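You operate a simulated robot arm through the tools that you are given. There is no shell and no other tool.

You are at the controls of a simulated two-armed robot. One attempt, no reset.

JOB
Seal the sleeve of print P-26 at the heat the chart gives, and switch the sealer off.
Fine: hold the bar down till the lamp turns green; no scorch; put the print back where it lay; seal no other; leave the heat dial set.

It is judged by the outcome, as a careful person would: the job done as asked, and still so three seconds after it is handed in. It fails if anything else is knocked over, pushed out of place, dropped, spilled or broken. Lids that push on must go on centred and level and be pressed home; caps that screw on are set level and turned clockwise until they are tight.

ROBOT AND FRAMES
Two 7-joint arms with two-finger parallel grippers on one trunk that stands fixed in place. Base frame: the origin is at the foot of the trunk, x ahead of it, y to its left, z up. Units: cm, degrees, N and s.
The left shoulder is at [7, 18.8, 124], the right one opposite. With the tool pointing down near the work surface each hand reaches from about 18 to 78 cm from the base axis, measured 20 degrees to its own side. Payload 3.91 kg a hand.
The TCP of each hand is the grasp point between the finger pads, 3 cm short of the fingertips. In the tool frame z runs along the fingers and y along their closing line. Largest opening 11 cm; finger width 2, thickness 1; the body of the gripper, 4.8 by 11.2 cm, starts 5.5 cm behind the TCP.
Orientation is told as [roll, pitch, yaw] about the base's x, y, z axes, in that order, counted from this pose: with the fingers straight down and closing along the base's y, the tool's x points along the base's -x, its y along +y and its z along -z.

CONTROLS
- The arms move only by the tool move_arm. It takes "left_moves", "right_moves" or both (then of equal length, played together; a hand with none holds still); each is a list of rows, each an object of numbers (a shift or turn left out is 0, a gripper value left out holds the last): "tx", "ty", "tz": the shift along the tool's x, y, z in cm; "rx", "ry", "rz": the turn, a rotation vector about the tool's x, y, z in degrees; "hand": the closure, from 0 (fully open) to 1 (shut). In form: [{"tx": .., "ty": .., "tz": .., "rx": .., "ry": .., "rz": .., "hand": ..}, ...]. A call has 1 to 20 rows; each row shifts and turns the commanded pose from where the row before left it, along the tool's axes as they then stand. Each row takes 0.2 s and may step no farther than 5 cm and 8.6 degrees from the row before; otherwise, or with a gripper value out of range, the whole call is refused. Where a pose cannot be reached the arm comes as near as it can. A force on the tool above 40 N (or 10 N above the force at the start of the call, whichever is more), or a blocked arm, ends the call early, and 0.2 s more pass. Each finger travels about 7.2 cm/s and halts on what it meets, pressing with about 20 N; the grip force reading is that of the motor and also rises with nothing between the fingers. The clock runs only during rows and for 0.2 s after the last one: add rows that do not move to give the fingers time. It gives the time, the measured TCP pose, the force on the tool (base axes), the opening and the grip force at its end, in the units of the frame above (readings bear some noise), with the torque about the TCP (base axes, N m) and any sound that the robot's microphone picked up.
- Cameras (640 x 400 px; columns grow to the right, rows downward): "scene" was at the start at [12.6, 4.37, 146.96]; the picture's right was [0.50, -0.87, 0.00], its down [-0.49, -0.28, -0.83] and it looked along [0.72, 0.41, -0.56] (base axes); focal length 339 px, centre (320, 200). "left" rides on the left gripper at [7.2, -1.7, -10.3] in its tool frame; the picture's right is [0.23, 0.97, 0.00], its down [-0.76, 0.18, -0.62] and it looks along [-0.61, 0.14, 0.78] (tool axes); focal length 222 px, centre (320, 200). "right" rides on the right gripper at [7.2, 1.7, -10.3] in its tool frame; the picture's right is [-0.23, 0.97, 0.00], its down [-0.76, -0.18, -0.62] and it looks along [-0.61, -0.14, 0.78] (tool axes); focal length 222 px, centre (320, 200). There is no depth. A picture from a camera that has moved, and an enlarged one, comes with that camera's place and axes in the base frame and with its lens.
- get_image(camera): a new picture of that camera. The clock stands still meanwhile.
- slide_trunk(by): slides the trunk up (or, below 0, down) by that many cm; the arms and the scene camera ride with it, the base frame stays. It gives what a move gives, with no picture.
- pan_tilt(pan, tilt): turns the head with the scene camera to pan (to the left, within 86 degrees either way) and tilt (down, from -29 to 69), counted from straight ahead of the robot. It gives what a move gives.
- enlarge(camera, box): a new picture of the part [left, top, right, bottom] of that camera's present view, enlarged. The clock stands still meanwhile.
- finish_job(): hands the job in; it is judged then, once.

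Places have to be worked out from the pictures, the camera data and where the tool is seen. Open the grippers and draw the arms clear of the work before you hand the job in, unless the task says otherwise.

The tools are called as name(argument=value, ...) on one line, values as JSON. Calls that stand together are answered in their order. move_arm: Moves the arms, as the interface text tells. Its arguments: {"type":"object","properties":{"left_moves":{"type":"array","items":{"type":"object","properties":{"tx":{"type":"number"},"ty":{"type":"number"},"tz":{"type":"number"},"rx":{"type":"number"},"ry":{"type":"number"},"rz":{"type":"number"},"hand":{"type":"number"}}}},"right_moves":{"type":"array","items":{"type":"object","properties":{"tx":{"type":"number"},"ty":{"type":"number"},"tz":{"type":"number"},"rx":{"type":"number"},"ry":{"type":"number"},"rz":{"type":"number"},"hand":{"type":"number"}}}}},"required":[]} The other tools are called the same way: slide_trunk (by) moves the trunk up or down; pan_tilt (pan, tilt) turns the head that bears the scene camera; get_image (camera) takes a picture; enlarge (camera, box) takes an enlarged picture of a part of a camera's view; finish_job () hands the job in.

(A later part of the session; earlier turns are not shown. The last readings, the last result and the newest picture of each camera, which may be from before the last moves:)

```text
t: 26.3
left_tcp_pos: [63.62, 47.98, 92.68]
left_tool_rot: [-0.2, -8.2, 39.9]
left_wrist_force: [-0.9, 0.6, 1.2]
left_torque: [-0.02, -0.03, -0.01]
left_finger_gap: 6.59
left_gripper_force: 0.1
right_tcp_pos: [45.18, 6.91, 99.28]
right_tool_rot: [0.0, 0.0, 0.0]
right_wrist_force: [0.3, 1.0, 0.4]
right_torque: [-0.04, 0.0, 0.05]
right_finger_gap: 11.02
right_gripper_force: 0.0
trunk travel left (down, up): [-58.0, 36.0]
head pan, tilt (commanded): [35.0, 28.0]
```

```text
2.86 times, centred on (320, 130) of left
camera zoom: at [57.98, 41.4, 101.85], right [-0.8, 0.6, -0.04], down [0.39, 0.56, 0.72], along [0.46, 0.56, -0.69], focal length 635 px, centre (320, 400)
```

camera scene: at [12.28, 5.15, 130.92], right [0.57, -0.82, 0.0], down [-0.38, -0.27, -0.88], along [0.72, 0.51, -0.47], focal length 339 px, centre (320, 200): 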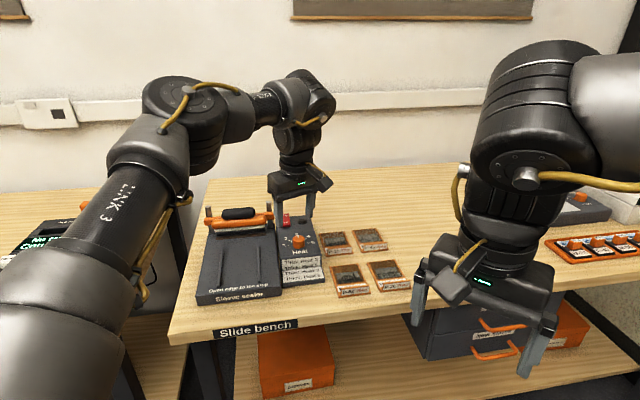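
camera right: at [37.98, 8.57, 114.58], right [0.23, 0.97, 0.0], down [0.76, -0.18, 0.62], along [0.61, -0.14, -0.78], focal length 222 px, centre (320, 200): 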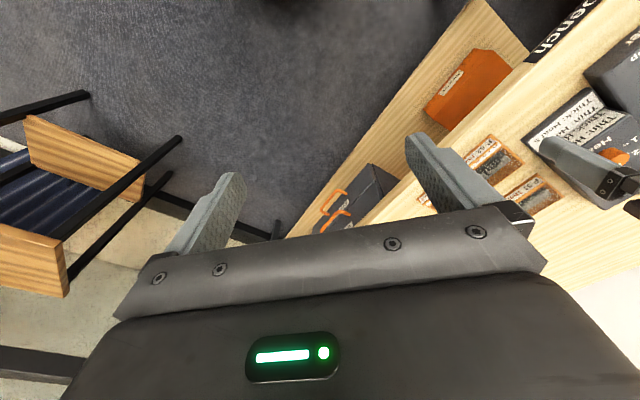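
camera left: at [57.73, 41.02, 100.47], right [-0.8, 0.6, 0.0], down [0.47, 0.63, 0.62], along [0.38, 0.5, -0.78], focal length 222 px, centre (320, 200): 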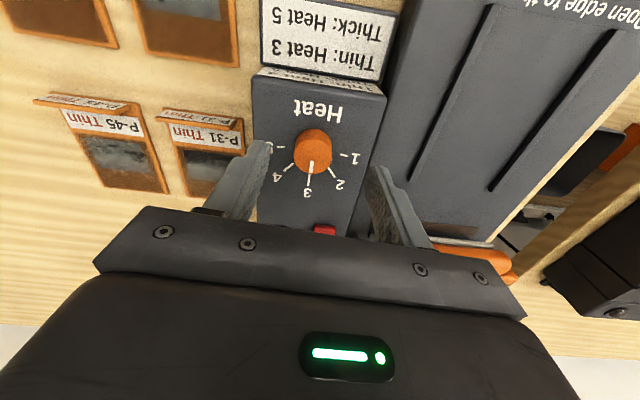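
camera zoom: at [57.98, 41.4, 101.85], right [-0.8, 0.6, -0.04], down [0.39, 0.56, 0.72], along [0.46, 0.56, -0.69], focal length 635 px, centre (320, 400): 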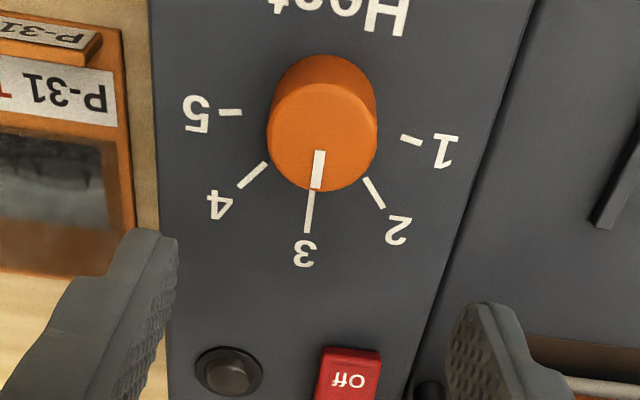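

The dial is at about (62.8, 46.95); relative to the hand that is (-0.75, -1.2). I move there and down to z 88.5 with the fingers straddling the dial.

move_arm(left_moves=[{"tx": 0.95, "ty": -0.2, "tz": 1.98}, {"tx": 0.95, "ty": -0.2, "tz": 1.98}, {}])

enlarge(camera="left", box=[240, 80, 400, 220])

enlarge(camera="scene", box=[260, 180, 350, 270])

```text
t: 27.1
left_tcp_pos: [62.97, 46.74, 88.74]
left_tool_rot: [-0.2, -8.2, 40.0]
left_wrist_force: [-0.5, 0.6, -1.3]
left_torque: [0.0, -0.05, -0.01]
left_finger_gap: 6.6
left_gripper_force: 0.0
right_tcp_pos: [45.25, 6.9, 99.38]
right_tool_rot: [0.0, 0.0, 0.0]
right_wrist_force: [0.6, 0.9, 0.0]
right_torque: [0.0, -0.03, -0.01]
right_finger_gap: 10.99
right_gripper_force: 0.2
trunk travel left (down, up): [-58.0, 36.0]
head pan, tilt (commanded): [35.0, 28.0]
```

```text
2.86 times, centred on (320, 150) of left
camera zoom: at [57.29, 40.15, 97.63], right [-0.8, 0.6, -0.04], down [0.39, 0.57, 0.72], along [0.46, 0.56, -0.69], focal length 635 px, centre (320, 343)
```

zoom: 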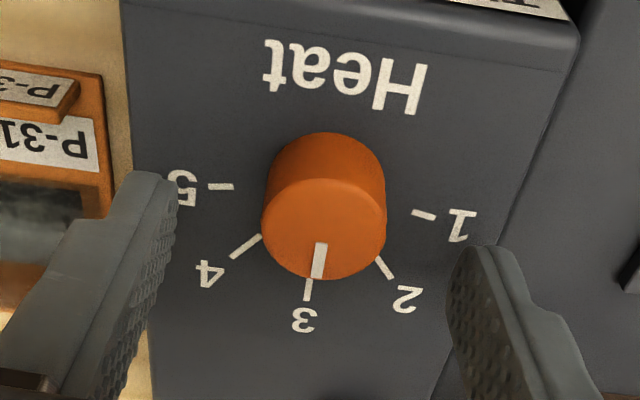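

```text
4.44 times, centred on (305, 225) of scene
camera zoom: at [12.35, 5.17, 130.91], right [0.57, -0.82, 0.0], down [-0.38, -0.27, -0.88], along [0.72, 0.51, -0.47], focal length 1508 px, centre (387, 89)
```

zoom: 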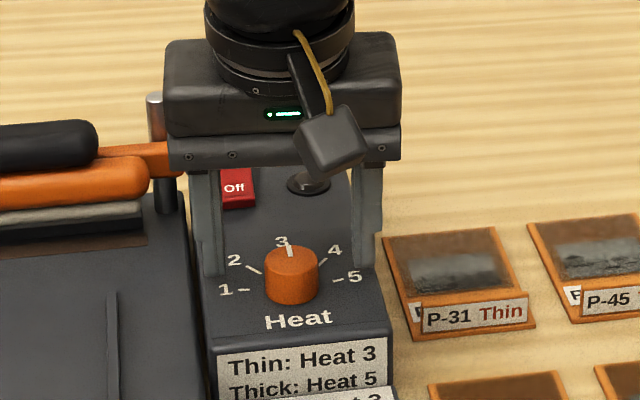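

The dial is centred between the fingers (offset under 0.15 cm). I go down 1.7 cm vertically and close on it.

move_arm(left_moves=[{"tx": 0.12, "tz": 0.84}, {"tx": 0.12, "tz": 0.84}, {}])

move_arm(left_moves=[{"hand": 0.65}, {"hand": 0.8}, {"hand": 1.0}, {}])

```text
t: 27.9
left_tcp_pos: [62.98, 46.72, 87.67]
left_tool_rot: [-0.6, -9.1, 40.1]
left_wrist_force: [-7.6, -1.9, 15.2]
left_torque: [0.29, 0.65, 0.35]
left_finger_gap: 6.72
left_gripper_force: 1.5
right_tcp_pos: [44.81, 6.84, 99.37]
right_tool_rot: [0.0, -0.1, 0.0]
right_wrist_force: [0.1, -0.5, -0.1]
right_torque: [0.03, 0.0, 0.0]
right_finger_gap: 11.02
right_gripper_force: 0.0
trunk travel left (down, up): [-58.0, 36.0]
head pan, tilt (commanded): [35.0, 28.0]
stopped in row 3 (left hand): the force on the tool passed its limit at 42 N (the readings are from after the stop); the commanded pose is now the measured one
```

```text
t: 28.9
left_tcp_pos: [63.07, 46.77, 87.69]
left_tool_rot: [-0.9, -9.2, 40.0]
left_wrist_force: [-6.6, 9.4, 25.5]
left_torque: [0.51, -0.06, -0.02]
left_finger_gap: 2.74
left_gripper_force: 45.0
right_tcp_pos: [44.89, 6.84, 99.58]
right_tool_rot: [0.0, -0.3, 0.0]
right_wrist_force: [-0.6, -0.2, -0.6]
right_torque: [-0.02, -0.02, -0.01]
right_finger_gap: 11.0
right_gripper_force: 0.1
trunk travel left (down, up): [-58.0, 36.0]
head pan, tilt (commanded): [35.0, 28.0]
```

The tips touched the box top at about z 84.5, a bit higher than reckoned, and the fingers have closed on the dial (gap 2.74). I check by picture before turning.

enlarge(camera="scene", box=[260, 180, 350, 270])

enlarge(camera="left", box=[240, 80, 400, 220])

```text
4.44 times, centred on (305, 225) of scene
camera zoom: at [11.95, 5.08, 130.97], right [0.57, -0.82, 0.0], down [-0.38, -0.27, -0.88], along [0.73, 0.51, -0.47], focal length 1508 px, centre (387, 89)
```

zoom: 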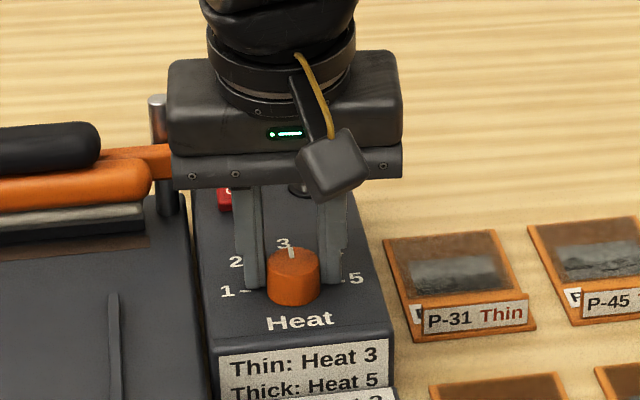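

```text
2.86 times, centred on (320, 150) of left
camera zoom: at [57.2, 40.13, 96.65], right [-0.8, 0.6, -0.05], down [0.38, 0.56, 0.73], along [0.47, 0.57, -0.68], focal length 635 px, centre (320, 343)
```

zoom: 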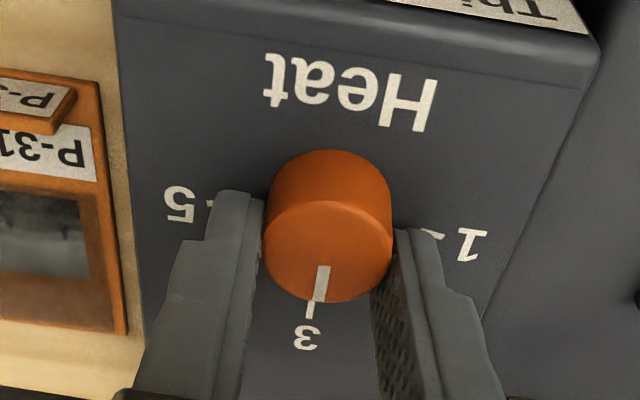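

The grip is on the dial but about 0.6 cm off-centre along the finger width, and dial top is nearer z 86.3. I open slightly, lift 0.4, shift 0.5 toward me and close again.

move_arm(left_moves=[{"hand": 0.6}, {"hand": 0.6, "tx": -0.06, "tz": -0.4}, {"tx": 0.5}, {}])

enlarge(camera="left", box=[240, 80, 400, 220])

```text
t: 29.9
left_tcp_pos: [62.88, 46.53, 87.6]
left_tool_rot: [-0.4, -9.0, 40.1]
left_wrist_force: [9.0, 2.7, 13.1]
left_torque: [0.27, -0.06, -0.17]
left_finger_gap: 4.23
left_gripper_force: 0.0
right_tcp_pos: [45.19, 6.73, 99.23]
right_tool_rot: [0.0, 0.0, 0.0]
right_wrist_force: [0.3, -0.4, 0.3]
right_torque: [0.02, 0.04, -0.04]
right_finger_gap: 11.0
right_gripper_force: 0.0
trunk travel left (down, up): [-58.0, 36.0]
head pan, tilt (commanded): [35.0, 28.0]
```

```text
2.86 times, centred on (320, 150) of left
camera zoom: at [57.05, 39.93, 96.67], right [-0.8, 0.6, -0.04], down [0.38, 0.56, 0.73], along [0.46, 0.57, -0.68], focal length 635 px, centre (320, 343)
```

zoom: 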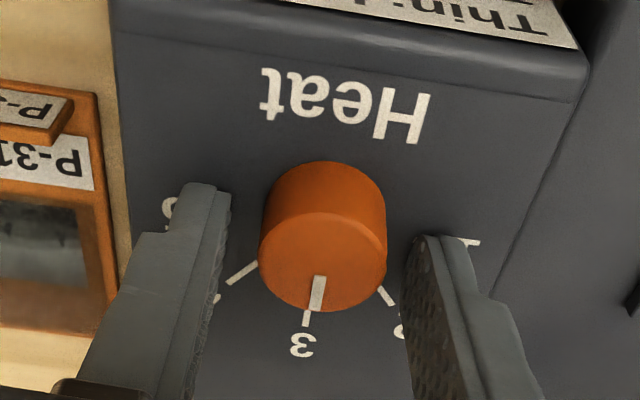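

Some contact force remains (13 N up), so I lift another 0.5 cm and read again.

move_arm(left_moves=[{"tx": -0.07, "tz": -0.5}, {}])

enlarge(camera="left", box=[240, 80, 400, 220])

```text
t: 30.5
left_tcp_pos: [62.73, 46.53, 87.92]
left_tool_rot: [-0.5, -8.6, 40.1]
left_wrist_force: [0.0, -0.2, 0.0]
left_torque: [0.03, -0.02, -0.01]
left_finger_gap: 4.42
left_gripper_force: 0.0
right_tcp_pos: [45.06, 6.75, 99.33]
right_tool_rot: [0.0, 0.0, 0.1]
right_wrist_force: [-0.3, 0.7, 0.2]
right_torque: [0.01, -0.01, -0.03]
right_finger_gap: 10.99
right_gripper_force: 0.1
trunk travel left (down, up): [-58.0, 36.0]
head pan, tilt (commanded): [35.0, 28.0]
```

```text
2.86 times, centred on (320, 150) of left
camera zoom: at [56.98, 39.92, 97.12], right [-0.8, 0.6, -0.04], down [0.39, 0.56, 0.73], along [0.46, 0.57, -0.68], focal length 635 px, centre (320, 343)
```

zoom: 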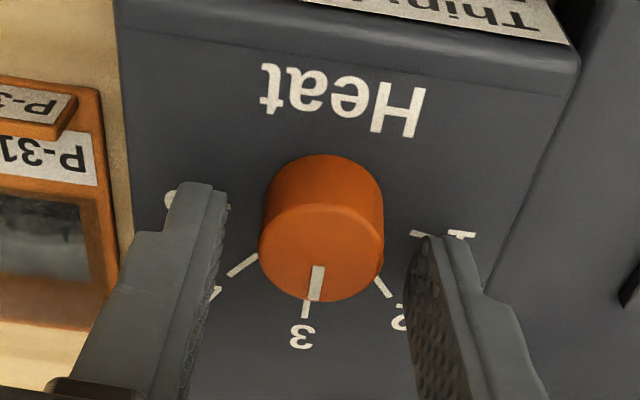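

Now free of contact with the dial between the pads and the TCP over its axis. I close and turn the first 39° clockwise.

move_arm(left_moves=[{"hand": 0.8}, {"hand": 1.0}, {}])

move_arm(left_moves=[{"rx": 0.87, "rz": 5.78}, {"rx": 0.87, "rz": 5.78}, {"rx": 0.87, "rz": 5.78}, {"rx": 0.87, "rz": 5.78}, {"rx": 0.87, "rz": 5.78}, {"rx": 0.87, "rz": 5.78}, {}])

enlarge(camera="scene", box=[260, 180, 350, 270])

```text
t: 31.3
left_tcp_pos: [62.92, 46.49, 88.09]
left_tool_rot: [-0.5, -8.6, 40.1]
left_wrist_force: [-3.0, -1.6, -4.2]
left_torque: [0.02, 0.03, 0.01]
left_finger_gap: 2.73
left_gripper_force: 45.2
right_tcp_pos: [45.03, 6.91, 99.34]
right_tool_rot: [-0.1, 0.0, 0.0]
right_wrist_force: [-0.5, 0.5, -0.2]
right_torque: [0.02, 0.01, -0.01]
right_finger_gap: 10.99
right_gripper_force: 0.0
trunk travel left (down, up): [-58.0, 36.0]
head pan, tilt (commanded): [35.0, 28.0]
```

```text
t: 32.9
left_tcp_pos: [62.8, 46.49, 88.08]
left_tool_rot: [-0.3, -9.0, 4.7]
left_wrist_force: [-8.5, -11.0, -12.1]
left_torque: [-0.31, 0.13, -0.02]
left_finger_gap: 2.74
left_gripper_force: 44.8
right_tcp_pos: [45.27, 6.77, 99.3]
right_tool_rot: [0.0, 0.0, 0.0]
right_wrist_force: [0.1, -0.3, 0.0]
right_torque: [0.01, 0.01, 0.0]
right_finger_gap: 11.0
right_gripper_force: 0.1
trunk travel left (down, up): [-58.0, 36.0]
head pan, tilt (commanded): [35.0, 28.0]
```

```text
4.44 times, centred on (305, 225) of scene
camera zoom: at [12.39, 5.12, 130.9], right [0.57, -0.82, 0.0], down [-0.38, -0.27, -0.88], along [0.72, 0.51, -0.47], focal length 1508 px, centre (387, 89)
```

zoom: 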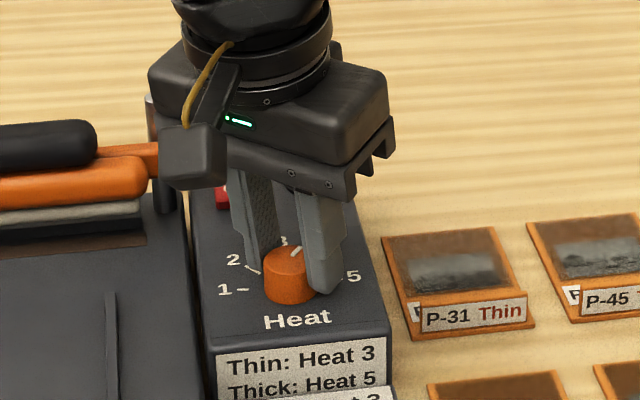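

The pointer turns with the hand (about 35° so far). I continue another 35° and look.

move_arm(left_moves=[{"rx": 0.92, "rz": 5.83}, {"rx": 0.92, "rz": 5.83}, {"rx": 0.92, "rz": 5.83}, {"rx": 0.92, "rz": 5.83}, {"rx": 0.92, "rz": 5.83}, {"rx": 0.92, "rz": 5.83}, {}])

enlarge(camera="scene", box=[260, 180, 350, 270])

get_image(camera="left")

```text
t: 34.5
left_tcp_pos: [62.82, 46.49, 88.07]
left_tool_rot: [-0.1, -9.1, -30.7]
left_wrist_force: [-12.5, -17.3, -16.7]
left_torque: [-0.34, 0.62, -0.02]
left_finger_gap: 2.74
left_gripper_force: 44.8
right_tcp_pos: [45.18, 6.73, 99.26]
right_tool_rot: [0.0, 0.0, 0.0]
right_wrist_force: [-0.7, 0.6, -0.2]
right_torque: [0.03, 0.01, -0.01]
right_finger_gap: 10.99
right_gripper_force: 0.0
trunk travel left (down, up): [-58.0, 36.0]
head pan, tilt (commanded): [35.0, 28.0]
```

```text
4.44 times, centred on (305, 225) of scene
camera zoom: at [12.39, 5.06, 130.9], right [0.57, -0.82, 0.0], down [-0.38, -0.27, -0.88], along [0.72, 0.51, -0.47], focal length 1508 px, centre (387, 89)
```

zoom: 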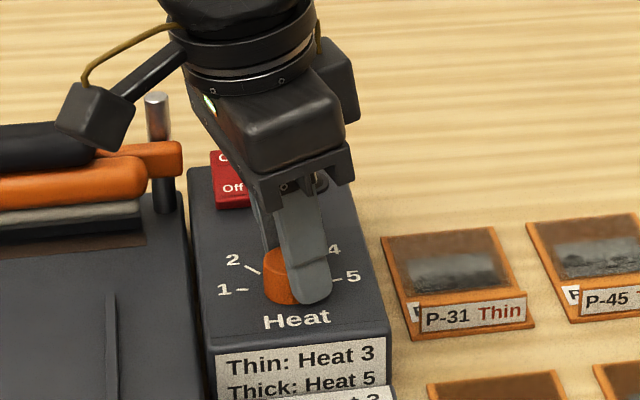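

```text
taken
camera left: at [54.31, 49.69, 97.07], right [0.3, 0.95, -0.04], down [0.65, -0.18, 0.74], along [0.69, -0.25, -0.68], focal length 222 px, centre (320, 200)
```

left: 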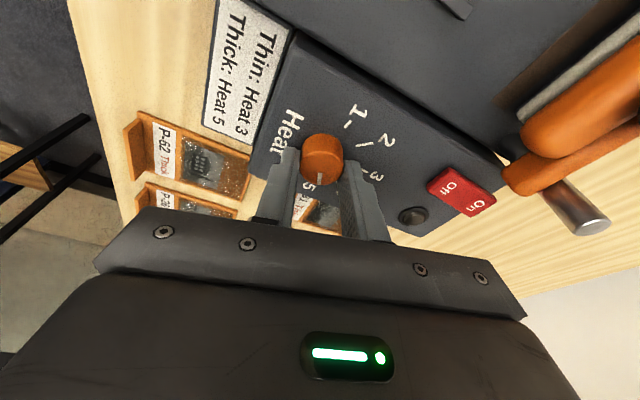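

Rotated 71° so far; I check the pointer against the 5 mark.

enlarge(camera="left", box=[260, 100, 420, 230])

```text
3.08 times, centred on (340, 165) of left
camera zoom: at [54.31, 49.69, 97.07], right [0.3, 0.95, -0.04], down [0.65, -0.18, 0.74], along [0.69, -0.25, -0.68], focal length 684 px, centre (258, 308)
```

zoom: 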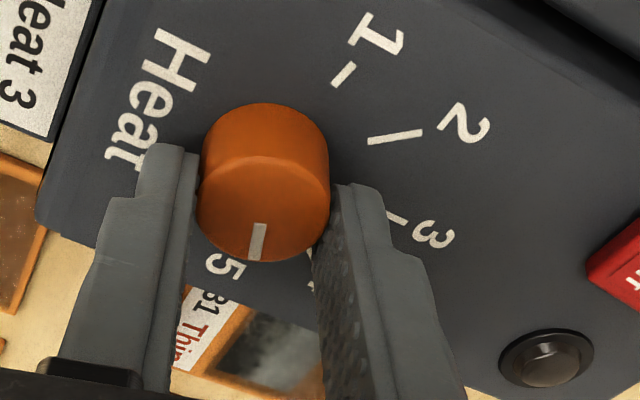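

The pointer is just short of 5. I turn about 7.5° more, then release and back straight up to check.

move_arm(left_moves=[{"rx": 0.59, "rz": 3.7}, {"rx": 0.59, "rz": 3.7}, {}])

move_arm(left_moves=[{"hand": 0.6}, {"hand": 0.5}, {}])

enlarge(camera="left", box=[260, 100, 420, 230])

```text
t: 35.3
left_tcp_pos: [62.87, 46.44, 88.18]
left_tool_rot: [-0.3, -9.2, -38.1]
left_wrist_force: [-12.5, -18.0, -18.7]
left_torque: [-0.48, 0.4, 0.02]
left_finger_gap: 2.74
left_gripper_force: 45.3
right_tcp_pos: [45.21, 6.67, 99.29]
right_tool_rot: [0.0, 0.0, 0.0]
right_wrist_force: [0.2, 0.6, -0.4]
right_torque: [0.0, 0.04, -0.01]
right_finger_gap: 10.98
right_gripper_force: 0.0
trunk travel left (down, up): [-58.0, 36.0]
head pan, tilt (commanded): [35.0, 28.0]
```

```text
t: 36.1
left_tcp_pos: [62.78, 46.64, 88.09]
left_tool_rot: [-0.1, -9.3, -38.0]
left_wrist_force: [-0.4, -0.8, -0.5]
left_torque: [0.02, 0.03, -0.01]
left_finger_gap: 5.52
left_gripper_force: 0.1
right_tcp_pos: [45.23, 6.95, 99.33]
right_tool_rot: [-0.1, 0.0, 0.0]
right_wrist_force: [-0.1, -0.2, -0.7]
right_torque: [0.0, 0.02, -0.01]
right_finger_gap: 11.01
right_gripper_force: 0.0
trunk travel left (down, up): [-58.0, 36.0]
head pan, tilt (commanded): [35.0, 28.0]
```

```text
3.08 times, centred on (340, 165) of left
camera zoom: at [54.76, 50.92, 97.11], right [0.42, 0.91, -0.04], down [0.62, -0.26, 0.74], along [0.66, -0.34, -0.67], focal length 684 px, centre (258, 308)
```

zoom: 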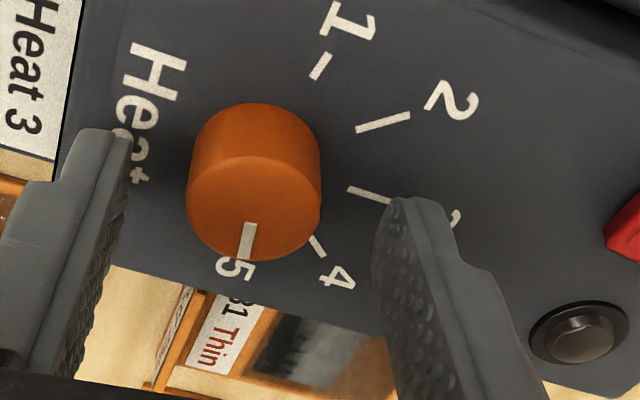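

Released, and the pointer looks to point at the 5. I lift clear vertically and check from both cameras.

move_arm(left_moves=[{"tx": -0.5, "tz": -3}, {"tx": -0.5, "tz": -3}, {"tx": -0.5, "tz": -3}, {}])

enlarge(camera="scene", box=[270, 190, 350, 260])

enlarge(camera="left", box=[240, 60, 420, 210])

```text
t: 37.1
left_tcp_pos: [62.73, 46.45, 97.25]
left_tool_rot: [-0.2, -9.3, -37.9]
left_wrist_force: [0.0, 0.7, -0.2]
left_torque: [0.01, -0.01, 0.01]
left_finger_gap: 5.51
left_gripper_force: 0.1
right_tcp_pos: [45.12, 6.95, 99.2]
right_tool_rot: [0.0, 0.0, 0.0]
right_wrist_force: [1.2, -0.8, 0.7]
right_torque: [-0.02, 0.0, -0.01]
right_finger_gap: 10.98
right_gripper_force: 0.0
trunk travel left (down, up): [-58.0, 36.0]
head pan, tilt (commanded): [35.0, 28.0]
```

```text
5.71 times, centred on (310, 225) of scene
camera zoom: at [12.39, 5.19, 130.9], right [0.57, -0.82, 0.0], down [-0.38, -0.27, -0.88], along [0.72, 0.51, -0.47], focal length 1939 px, centre (377, 57)
```

zoom: 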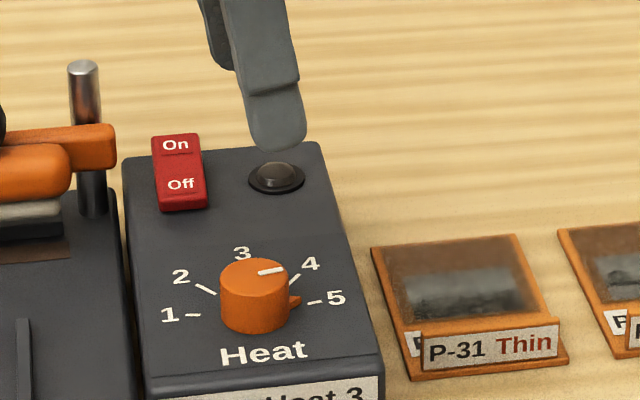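

```text
2.67 times, centred on (330, 135) of left
camera zoom: at [54.71, 50.8, 106.25], right [0.42, 0.91, -0.04], down [0.62, -0.26, 0.74], along [0.66, -0.34, -0.67], focal length 592 px, centre (293, 373)
```

zoom: 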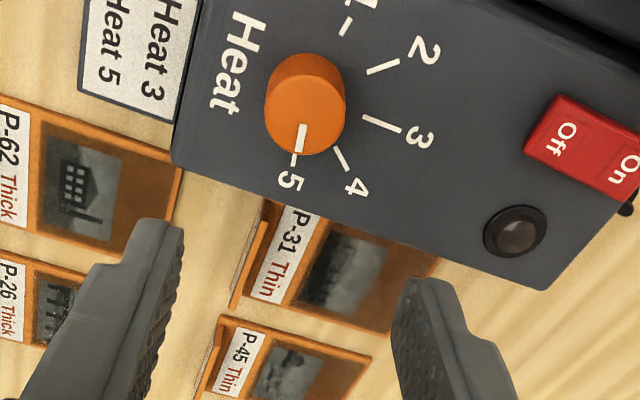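

The pointer now lines up with the 5 tick. Next the rocker: I look closely at its state before pressing On.

enlarge(camera="scene", box=[278, 200, 318, 225])

enlarge(camera="left", box=[420, 80, 520, 150])

```text
16.00 times, centred on (298, 212) of scene
camera zoom: at [12.39, 5.19, 130.9], right [0.57, -0.82, 0.0], down [-0.38, -0.27, -0.88], along [0.72, 0.51, -0.47], focal length 5430 px, centre (672, 0)
```

zoom: 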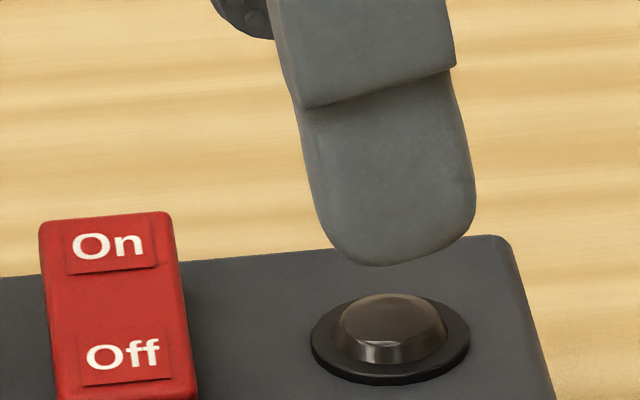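

```text
5.71 times, centred on (470, 115) of left
camera zoom: at [54.71, 50.8, 106.25], right [0.42, 0.91, -0.04], down [0.62, -0.26, 0.74], along [0.66, -0.34, -0.67], focal length 1269 px, centre (-537, 686)
```

zoom: 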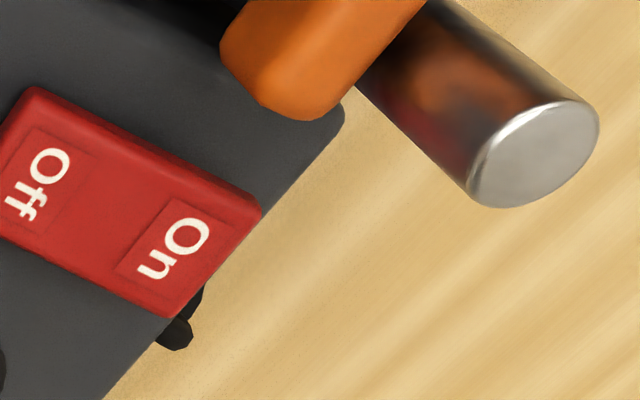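

The rocker's On end stands proud, so it is off now. I back off a little, reorient to yaw −59° with a 30° outward tilt about the tool x axis, and close the fingers to use the tips as a pusher.

move_arm(left_moves=[{"tx": 1.9, "ty": -4.03, "tz": -0.31}, {"ry": 8}, {"ry": 1.3, "rz": 7}, {"rz": 7}, {"rz": 7}, {"rx": -7.5, "hand": 0.7}, {"rx": -7.5, "hand": 1}, {"rx": -7.5}, {"rx": -7.5}, {}])

get_image(camera="scene")

```text
t: 39.3
left_tcp_pos: [58.97, 44.52, 97.17]
left_tool_rot: [30.0, 0.1, -59.1]
left_wrist_force: [0.2, 0.2, -0.3]
left_torque: [0.0, -0.03, 0.02]
left_finger_gap: 0.02
left_gripper_force: 19.8
right_tcp_pos: [45.25, 6.98, 99.28]
right_tool_rot: [0.0, 0.0, 0.0]
right_wrist_force: [0.6, 0.2, -1.2]
right_torque: [0.0, 0.03, -0.01]
right_finger_gap: 11.02
right_gripper_force: 0.1
trunk travel left (down, up): [-58.0, 36.0]
head pan, tilt (commanded): [35.0, 28.0]
```

```text
taken
camera scene: at [12.43, 5.17, 130.9], right [0.57, -0.82, 0.0], down [-0.39, -0.27, -0.88], along [0.72, 0.51, -0.47], focal length 339 px, centre (320, 200)
```

scene: 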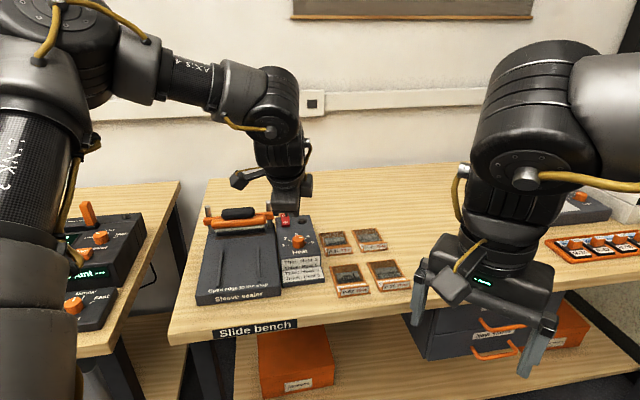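

Orientation reached. I move over the On end of the rocker, staying about 3 cm above it.

move_arm(left_moves=[{"tx": 1.2, "ty": 2.44, "tz": 2.62}, {"tx": 1.2, "ty": 2.44, "tz": 2.62}, {"tx": 1.2, "ty": 2.44, "tz": 2.62}, {"tx": 1.2, "ty": 2.44, "tz": 2.62}, {}])

get_image(camera="left")

enlarge(camera="scene", box=[230, 150, 350, 250])

```text
t: 40.5
left_tcp_pos: [67.88, 55.65, 92.97]
left_tool_rot: [30.0, -0.1, -58.9]
left_wrist_force: [0.6, -0.4, 0.6]
left_torque: [-0.02, -0.01, 0.0]
left_finger_gap: 0.01
left_gripper_force: 20.2
right_tcp_pos: [45.08, 6.89, 99.34]
right_tool_rot: [-0.1, 0.0, 0.0]
right_wrist_force: [0.1, -0.2, 0.4]
right_torque: [0.01, 0.02, -0.01]
right_finger_gap: 11.01
right_gripper_force: 0.0
trunk travel left (down, up): [-58.0, 36.0]
head pan, tilt (commanded): [35.0, 28.0]
```

```text
taken
camera left: at [58.57, 58.65, 101.09], right [0.61, 0.63, 0.49], down [0.26, -0.73, 0.63], along [0.75, -0.26, -0.61], focal length 222 px, centre (320, 200)
```

left: 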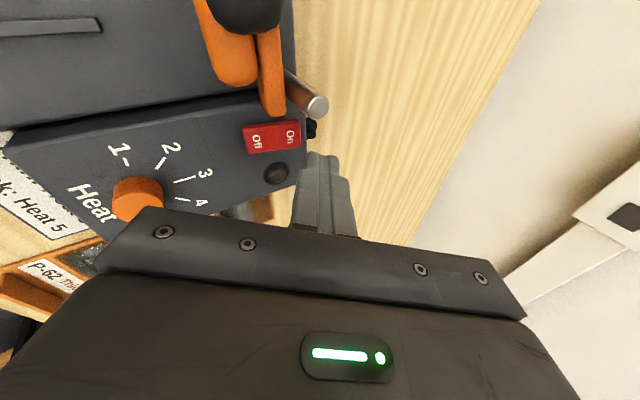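

```text
4.00 times, centred on (290, 200) of scene
camera zoom: at [12.27, 5.11, 130.92], right [0.57, -0.82, 0.0], down [-0.38, -0.27, -0.88], along [0.72, 0.51, -0.47], focal length 1358 px, centre (440, 200)
```

zoom: 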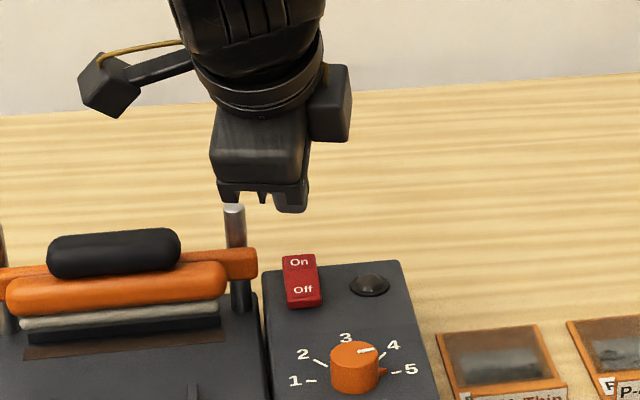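

By projection, a vertical drop of about 3 cm puts the fingertips on the "On" label. I descend in steps.

move_arm(left_moves=[{"ty": -0.5, "tz": 0.866}, {"ty": -0.5, "tz": 0.866}, {"ty": -0.25, "tz": 0.433}, {}])

enlarge(camera="left", box=[230, 90, 380, 210])

enlarge(camera="scene", box=[260, 180, 350, 250])

```text
t: 41.5
left_tcp_pos: [68.0, 55.75, 90.47]
left_tool_rot: [29.9, -0.1, -59.2]
left_wrist_force: [-0.6, 0.1, 0.7]
left_torque: [0.01, -0.01, 0.01]
left_finger_gap: 0.0
left_gripper_force: 19.9
right_tcp_pos: [45.19, 6.88, 99.23]
right_tool_rot: [0.0, 0.0, -0.1]
right_wrist_force: [-0.3, -1.2, 1.0]
right_torque: [-0.01, 0.02, -0.01]
right_finger_gap: 11.0
right_gripper_force: 0.1
trunk travel left (down, up): [-58.0, 36.0]
head pan, tilt (commanded): [35.0, 28.0]
```

```text
3.33 times, centred on (305, 150) of left
camera zoom: at [58.64, 58.67, 98.52], right [0.61, 0.63, 0.49], down [0.26, -0.73, 0.63], along [0.75, -0.26, -0.61], focal length 740 px, centre (370, 367)
```

zoom: 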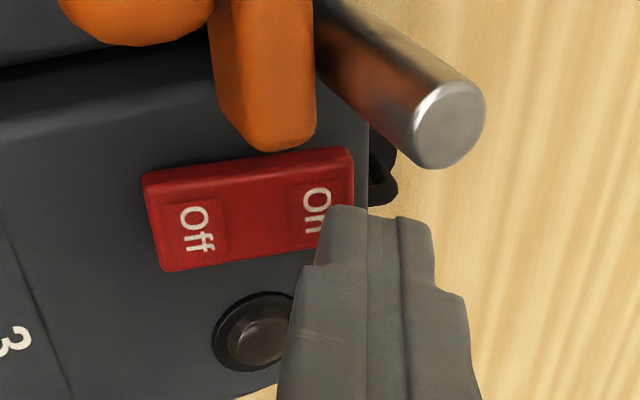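

```text
5.71 times, centred on (305, 215) of scene
camera zoom: at [12.36, 5.16, 130.91], right [0.57, -0.82, 0.0], down [-0.38, -0.27, -0.88], along [0.72, 0.51, -0.47], focal length 1939 px, centre (406, 114)
```

zoom: 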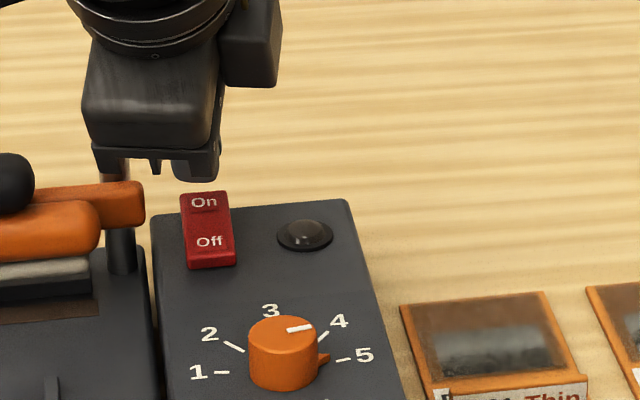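

Fingertips are right above the On half and centred across the rocker. I press down in small steps until the rocker flips.

move_arm(left_moves=[{"ty": -0.15, "tz": 0.26}, {"ty": -0.15, "tz": 0.26}, {"ty": -0.15, "tz": 0.26}, {"ty": -0.15, "tz": 0.26}])

enlarge(camera="scene", box=[260, 180, 350, 250])

```text
t: 42.5
left_tcp_pos: [68.08, 55.7, 89.26]
left_tool_rot: [29.8, 0.1, -59.0]
left_wrist_force: [-0.1, 0.2, -0.4]
left_torque: [-0.01, -0.03, -0.04]
left_finger_gap: 0.0
left_gripper_force: 20.0
right_tcp_pos: [45.22, 6.89, 99.32]
right_tool_rot: [0.0, 0.0, -0.1]
right_wrist_force: [0.3, 0.1, -0.6]
right_torque: [-0.01, -0.01, 0.0]
right_finger_gap: 10.99
right_gripper_force: 0.2
trunk travel left (down, up): [-58.0, 36.0]
head pan, tilt (commanded): [35.0, 28.0]
```

```text
5.71 times, centred on (305, 215) of scene
camera zoom: at [12.38, 5.18, 130.91], right [0.57, -0.82, 0.0], down [-0.38, -0.27, -0.88], along [0.72, 0.51, -0.47], focal length 1939 px, centre (406, 114)
```

zoom: 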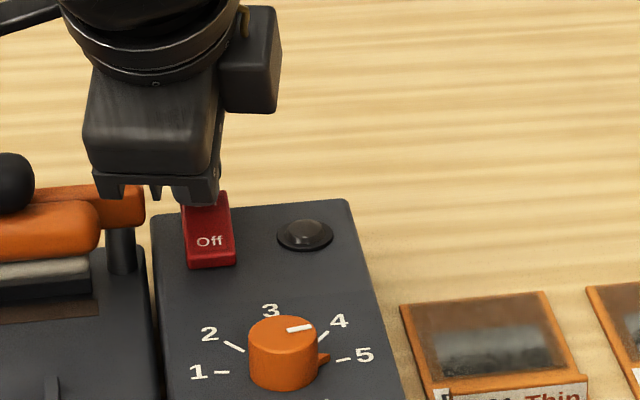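

No contact yet at tip height about 86.2. I continue down in small steps.

move_arm(left_moves=[{"ty": -0.12, "tz": 0.21}, {"ty": -0.12, "tz": 0.21}, {"ty": -0.12, "tz": 0.21}])

enlarge(camera="left", box=[230, 90, 380, 210])

```text
t: 43.3
left_tcp_pos: [68.11, 55.77, 88.65]
left_tool_rot: [30.2, -0.1, -59.0]
left_wrist_force: [4.5, 4.8, 9.7]
left_torque: [0.13, -0.25, 0.05]
left_finger_gap: 0.03
left_gripper_force: 19.9
right_tcp_pos: [45.2, 6.88, 99.31]
right_tool_rot: [0.1, 0.0, 0.0]
right_wrist_force: [0.5, 0.2, -0.8]
right_torque: [-0.03, 0.03, 0.01]
right_finger_gap: 11.02
right_gripper_force: 0.1
trunk travel left (down, up): [-58.0, 36.0]
head pan, tilt (commanded): [35.0, 28.0]
```

```text
3.33 times, centred on (305, 150) of left
camera zoom: at [58.6, 58.74, 96.79], right [0.6, 0.63, 0.49], down [0.26, -0.73, 0.63], along [0.75, -0.26, -0.6], focal length 740 px, centre (370, 367)
```

zoom: 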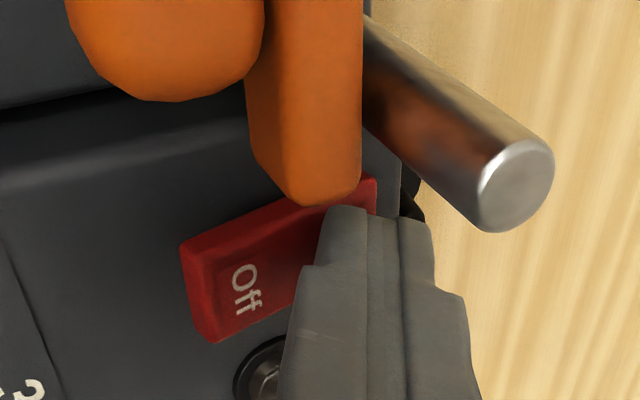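

Contact: the rocker has tipped, with the Off end now raised. I check the lamp from the scene camera.

enlarge(camera="scene", box=[270, 190, 340, 245])

```text
7.27 times, centred on (305, 218) of scene
camera zoom: at [12.3, 5.14, 130.93], right [0.57, -0.82, 0.0], down [-0.38, -0.27, -0.88], along [0.72, 0.51, -0.47], focal length 2468 px, centre (429, 73)
```

zoom: 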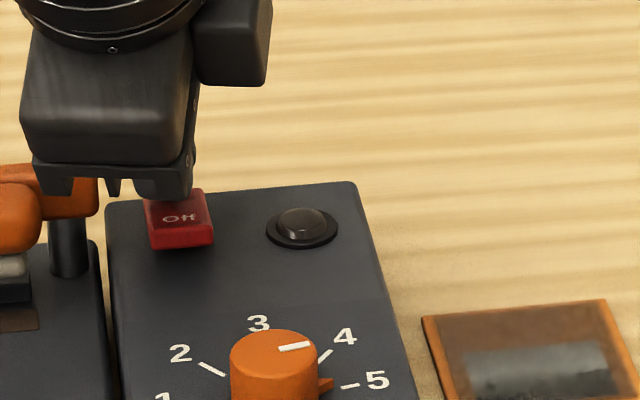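

The Off end has risen, so it is switched on; the lamp is still dark (it may only work during sealing). I press 0.15 more to seat it, then lift away and check that it stays.

move_arm(left_moves=[{"ty": -0.08, "tz": 0.13}, {}])

move_arm(left_moves=[{"ty": 0.5, "tz": -0.866}, {"ty": 1, "tz": -1.73}, {"ty": 1, "tz": -1.73}, {"ty": 1, "tz": -1.73}, {"ty": -3, "tz": -2}, {"ty": -3, "tz": -2}])

enlarge(camera="scene", box=[270, 190, 340, 245])

```text
t: 43.9
left_tcp_pos: [68.21, 55.64, 88.73]
left_tool_rot: [30.4, -0.1, -58.9]
left_wrist_force: [9.7, 11.6, 22.4]
left_torque: [0.21, -0.52, 0.17]
left_finger_gap: 0.01
left_gripper_force: 19.7
right_tcp_pos: [45.04, 6.91, 99.44]
right_tool_rot: [0.0, -0.1, 0.1]
right_wrist_force: [-0.7, -1.5, -0.6]
right_torque: [0.03, 0.01, 0.0]
right_finger_gap: 11.0
right_gripper_force: 0.1
trunk travel left (down, up): [-58.0, 36.0]
head pan, tilt (commanded): [35.0, 28.0]
```

```text
t: 45.3
left_tcp_pos: [61.69, 52.09, 95.97]
left_tool_rot: [29.9, 0.0, -59.1]
left_wrist_force: [0.6, 0.8, 0.8]
left_torque: [0.0, -0.01, 0.01]
left_finger_gap: 0.0
left_gripper_force: 19.8
right_tcp_pos: [45.16, 6.94, 99.29]
right_tool_rot: [-0.1, 0.0, 0.1]
right_wrist_force: [-0.2, 0.0, 0.1]
right_torque: [-0.01, -0.01, -0.04]
right_finger_gap: 11.01
right_gripper_force: 0.0
trunk travel left (down, up): [-58.0, 36.0]
head pan, tilt (commanded): [35.0, 28.0]
```

```text
7.27 times, centred on (305, 218) of scene
camera zoom: at [12.27, 5.15, 130.92], right [0.57, -0.82, 0.0], down [-0.38, -0.27, -0.88], along [0.72, 0.51, -0.47], focal length 2468 px, centre (429, 73)
```

zoom: 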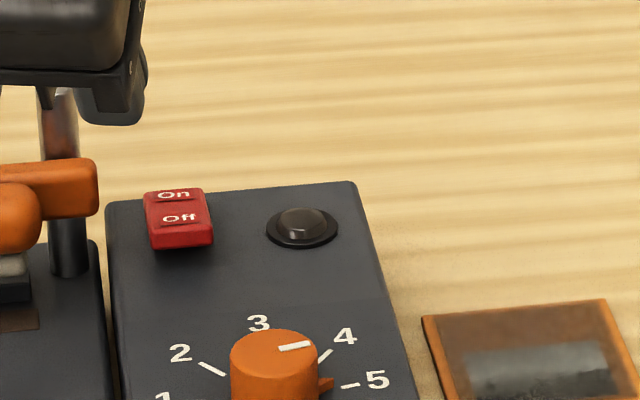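

The rocker stays On and the dial holds at 5. Now the print: I bring the hand back, upright it, set yaw −45° and open the fingers somewhat.

move_arm(left_moves=[{"tx": -3.065, "ty": -2.27, "tz": -2.47}, {"tx": -3.065, "ty": -2.27, "tz": -2.47}, {"tx": -3.065, "ty": -2.27, "tz": -2.47}, {"tx": -3.065, "ty": -2.27, "tz": -2.47}, {"rx": 7.5}, {"rx": 7.5}, {"rx": 7.5}, {"rx": 7.5, "hand": 0.8}, {"rz": -7, "hand": 0.6}, {"rz": -7}, {}])

get_image(camera="left")

get_image(camera="scene")

```text
t: 47.7
left_tcp_pos: [56.62, 35.23, 99.57]
left_tool_rot: [-0.1, -0.1, -45.1]
left_wrist_force: [-0.5, -0.1, -0.5]
left_torque: [-0.03, 0.03, 0.03]
left_finger_gap: 4.39
left_gripper_force: 0.2
left hand out of reach, approached as far as the arm can: row 8
right_tcp_pos: [45.1, 6.87, 99.35]
right_tool_rot: [0.0, -0.1, 0.0]
right_wrist_force: [-0.5, 0.2, 0.2]
right_torque: [-0.01, 0.03, 0.03]
right_finger_gap: 10.98
right_gripper_force: 0.0
trunk travel left (down, up): [-58.0, 36.0]
head pan, tilt (commanded): [35.0, 28.0]
```

```text
taken
camera left: at [50.35, 39.31, 109.91], right [0.53, 0.85, 0.0], down [0.66, -0.41, 0.62], along [0.53, -0.33, -0.78], focal length 222 px, centre (320, 200)
```

left: 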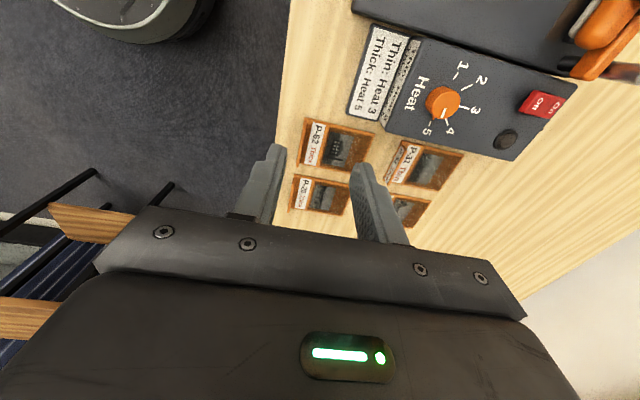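

```text
taken
camera scene: at [12.36, 5.18, 130.91], right [0.57, -0.82, 0.0], down [-0.38, -0.27, -0.88], along [0.72, 0.51, -0.47], focal length 339 px, centre (320, 200)
```

scene: 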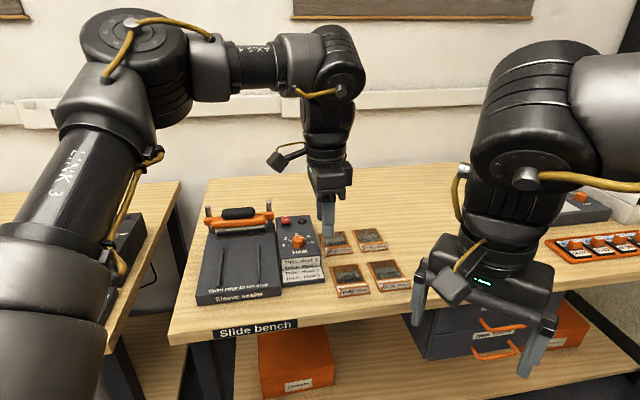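

The hand is upright at yaw −45°. I enlarge the view of the prints to locate P-26's tab.

enlarge(camera="left", box=[270, 110, 370, 220])

enlarge(camera="scene", box=[325, 225, 425, 305])

get_image(camera="right")

```text
3.64 times, centred on (320, 165) of left
camera zoom: at [50.35, 39.31, 109.91], right [0.53, 0.85, 0.0], down [0.66, -0.41, 0.62], along [0.53, -0.33, -0.78], focal length 808 px, centre (320, 327)
```

zoom: 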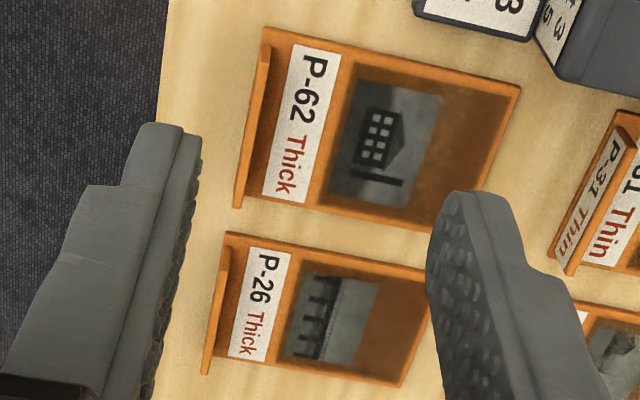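

```text
5.00 times, centred on (375, 265) of scene
camera zoom: at [12.36, 5.18, 130.91], right [0.57, -0.82, 0.0], down [-0.38, -0.27, -0.88], along [0.72, 0.51, -0.47], focal length 1697 px, centre (45, -125)
```

zoom: 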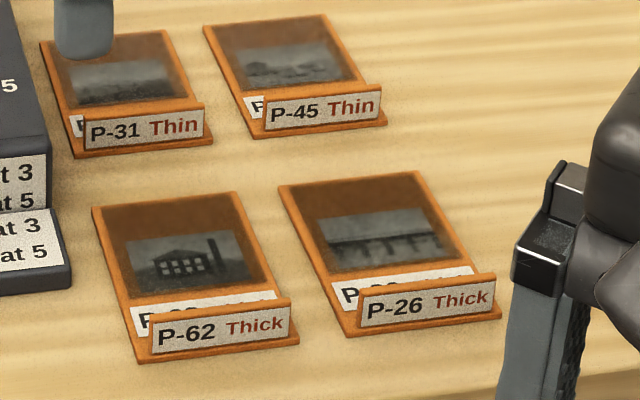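

```text
taken
camera right: at [37.98, 8.57, 109.57], right [0.23, 0.97, 0.0], down [0.76, -0.18, 0.62], along [0.61, -0.14, -0.78], focal length 222 px, centre (320, 200)
```

right: 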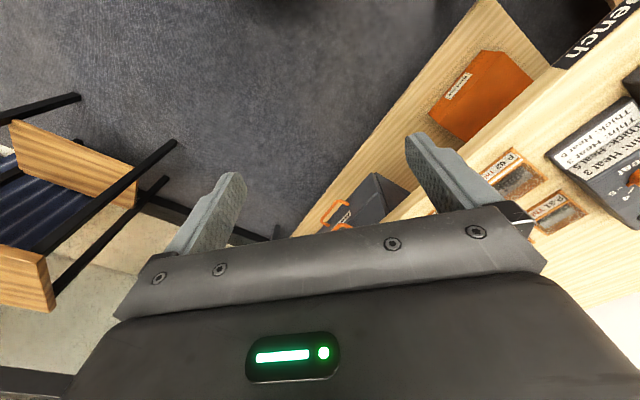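

P-26's tab is near (66.5, 23.9), running along the bench's length. I move the right arm back out of the way and bring the left hand over the tab at z 90.

move_arm(left_moves=[{"tx": -3.77, "ty": -0.27, "tz": 2.4}, {"tx": -3.77, "ty": -0.27, "tz": 2.4}, {"tx": -3.77, "ty": -0.27, "tz": 2.4}, {"tx": -3.77, "ty": -0.27, "tz": 2.4}, {}], right_moves=[{"tx": 2.5, "ty": -3}, {"tx": 2.5, "ty": -3}, {"tx": 2.5, "ty": -3}, {"tx": 2.5, "ty": -3}, {}])

get_image(camera="left")

enlarge(camera="scene", box=[330, 205, 450, 305])

```text
t: 48.9
left_tcp_pos: [57.26, 30.51, 89.63]
left_tool_rot: [-0.1, -0.1, -45.0]
left_wrist_force: [-0.6, -0.1, 0.8]
left_torque: [0.02, -0.01, 0.0]
left_finger_gap: 4.42
left_gripper_force: 0.1
left hand out of reach, approached as far as the arm can: row 1, 2, 3, 4
right_tcp_pos: [35.16, -5.09, 99.44]
right_tool_rot: [-0.1, 0.0, 0.0]
right_wrist_force: [0.9, 1.1, -0.3]
right_torque: [-0.03, 0.01, -0.02]
right_finger_gap: 11.01
right_gripper_force: 0.0
trunk travel left (down, up): [-58.0, 36.0]
head pan, tilt (commanded): [35.0, 28.0]
```

```text
taken
camera left: at [50.84, 34.59, 99.93], right [0.53, 0.85, 0.0], down [0.66, -0.41, 0.62], along [0.53, -0.33, -0.78], focal length 222 px, centre (320, 200)
```

left: 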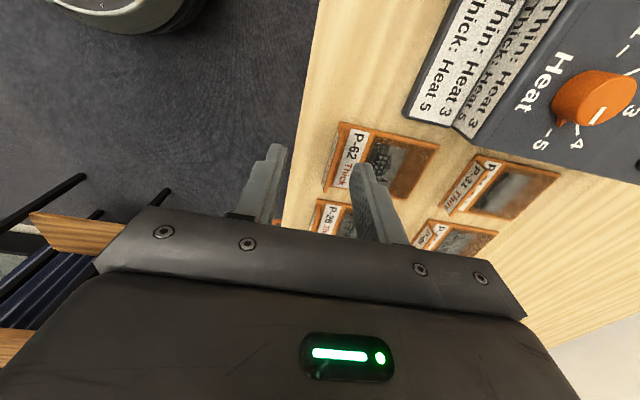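

```text
4.00 times, centred on (390, 255) of scene
camera zoom: at [12.43, 5.3, 130.89], right [0.57, -0.82, 0.0], down [-0.39, -0.27, -0.88], along [0.72, 0.51, -0.47], focal length 1358 px, centre (40, -20)
```

zoom: 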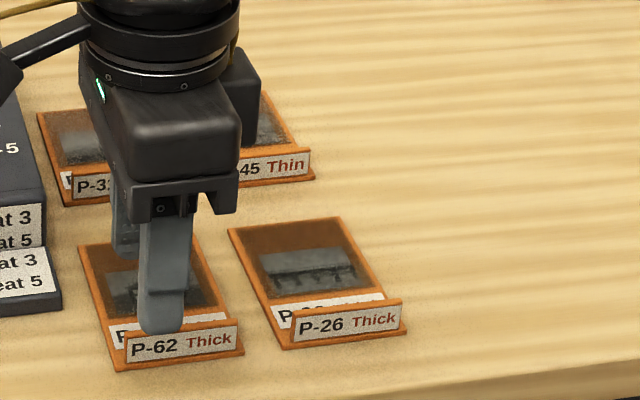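

At yaw −45° the arm cannot go there. I raise a little, turn to yaw 0 and test whether the reach opens up.

move_arm(left_moves=[{"tz": -2}, {"rz": -7.5}, {"rz": -7.5}, {"rz": -7.5}, {"rz": -7.5}, {"rz": -7.5}, {"rz": -7.5}, {"tx": -3, "ty": -2}, {"tx": -3, "ty": -2}, {}])

```text
t: 51.1
left_tcp_pos: [57.29, 30.45, 91.79]
left_tool_rot: [0.1, 0.1, 0.0]
left_wrist_force: [0.3, 0.1, 0.1]
left_torque: [0.01, 0.0, 0.01]
left_finger_gap: 4.4
left_gripper_force: 0.0
left hand out of reach, approached as far as the arm can: row 8, 9
right_tcp_pos: [35.19, -5.07, 99.37]
right_tool_rot: [-0.1, -0.1, 0.0]
right_wrist_force: [0.0, 0.0, -0.1]
right_torque: [-0.01, 0.02, -0.02]
right_finger_gap: 10.99
right_gripper_force: 0.2
trunk travel left (down, up): [-58.0, 36.0]
head pan, tilt (commanded): [35.0, 28.0]
```

Still blocked at yaw 0, so it's the arm's posture, not yaw. I look at the whole arm.

pan_tilt(pan=35, tilt=15)

get_image(camera="scene")

```text
t: 51.8
left_tcp_pos: [57.22, 30.32, 91.75]
left_tool_rot: [0.0, 0.1, 0.0]
left_wrist_force: [0.4, 0.1, 0.0]
left_torque: [0.02, -0.03, 0.01]
left_finger_gap: 4.42
left_gripper_force: 0.0
right_tcp_pos: [35.17, -5.28, 99.41]
right_tool_rot: [0.0, -0.1, 0.0]
right_wrist_force: [0.0, -0.5, -0.3]
right_torque: [0.0, 0.03, -0.01]
right_finger_gap: 11.0
right_gripper_force: 0.0
trunk travel left (down, up): [-58.0, 36.0]
head pan, tilt (commanded): [35.0, 15.0]
```

```text
taken
camera scene: at [12.56, 5.29, 133.0], right [0.57, -0.82, 0.0], down [-0.21, -0.15, -0.97], along [0.79, 0.55, -0.26], focal length 339 px, centre (320, 200)
```

scene: 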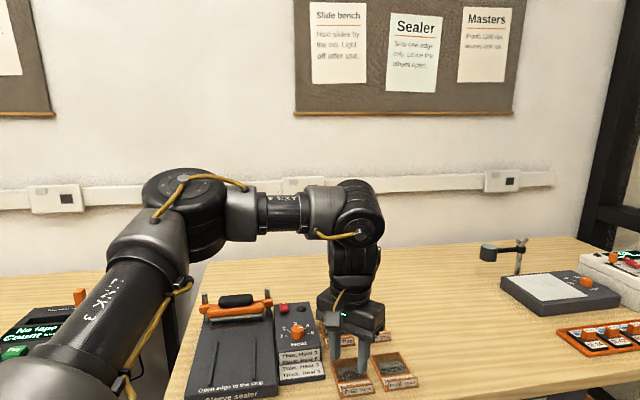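

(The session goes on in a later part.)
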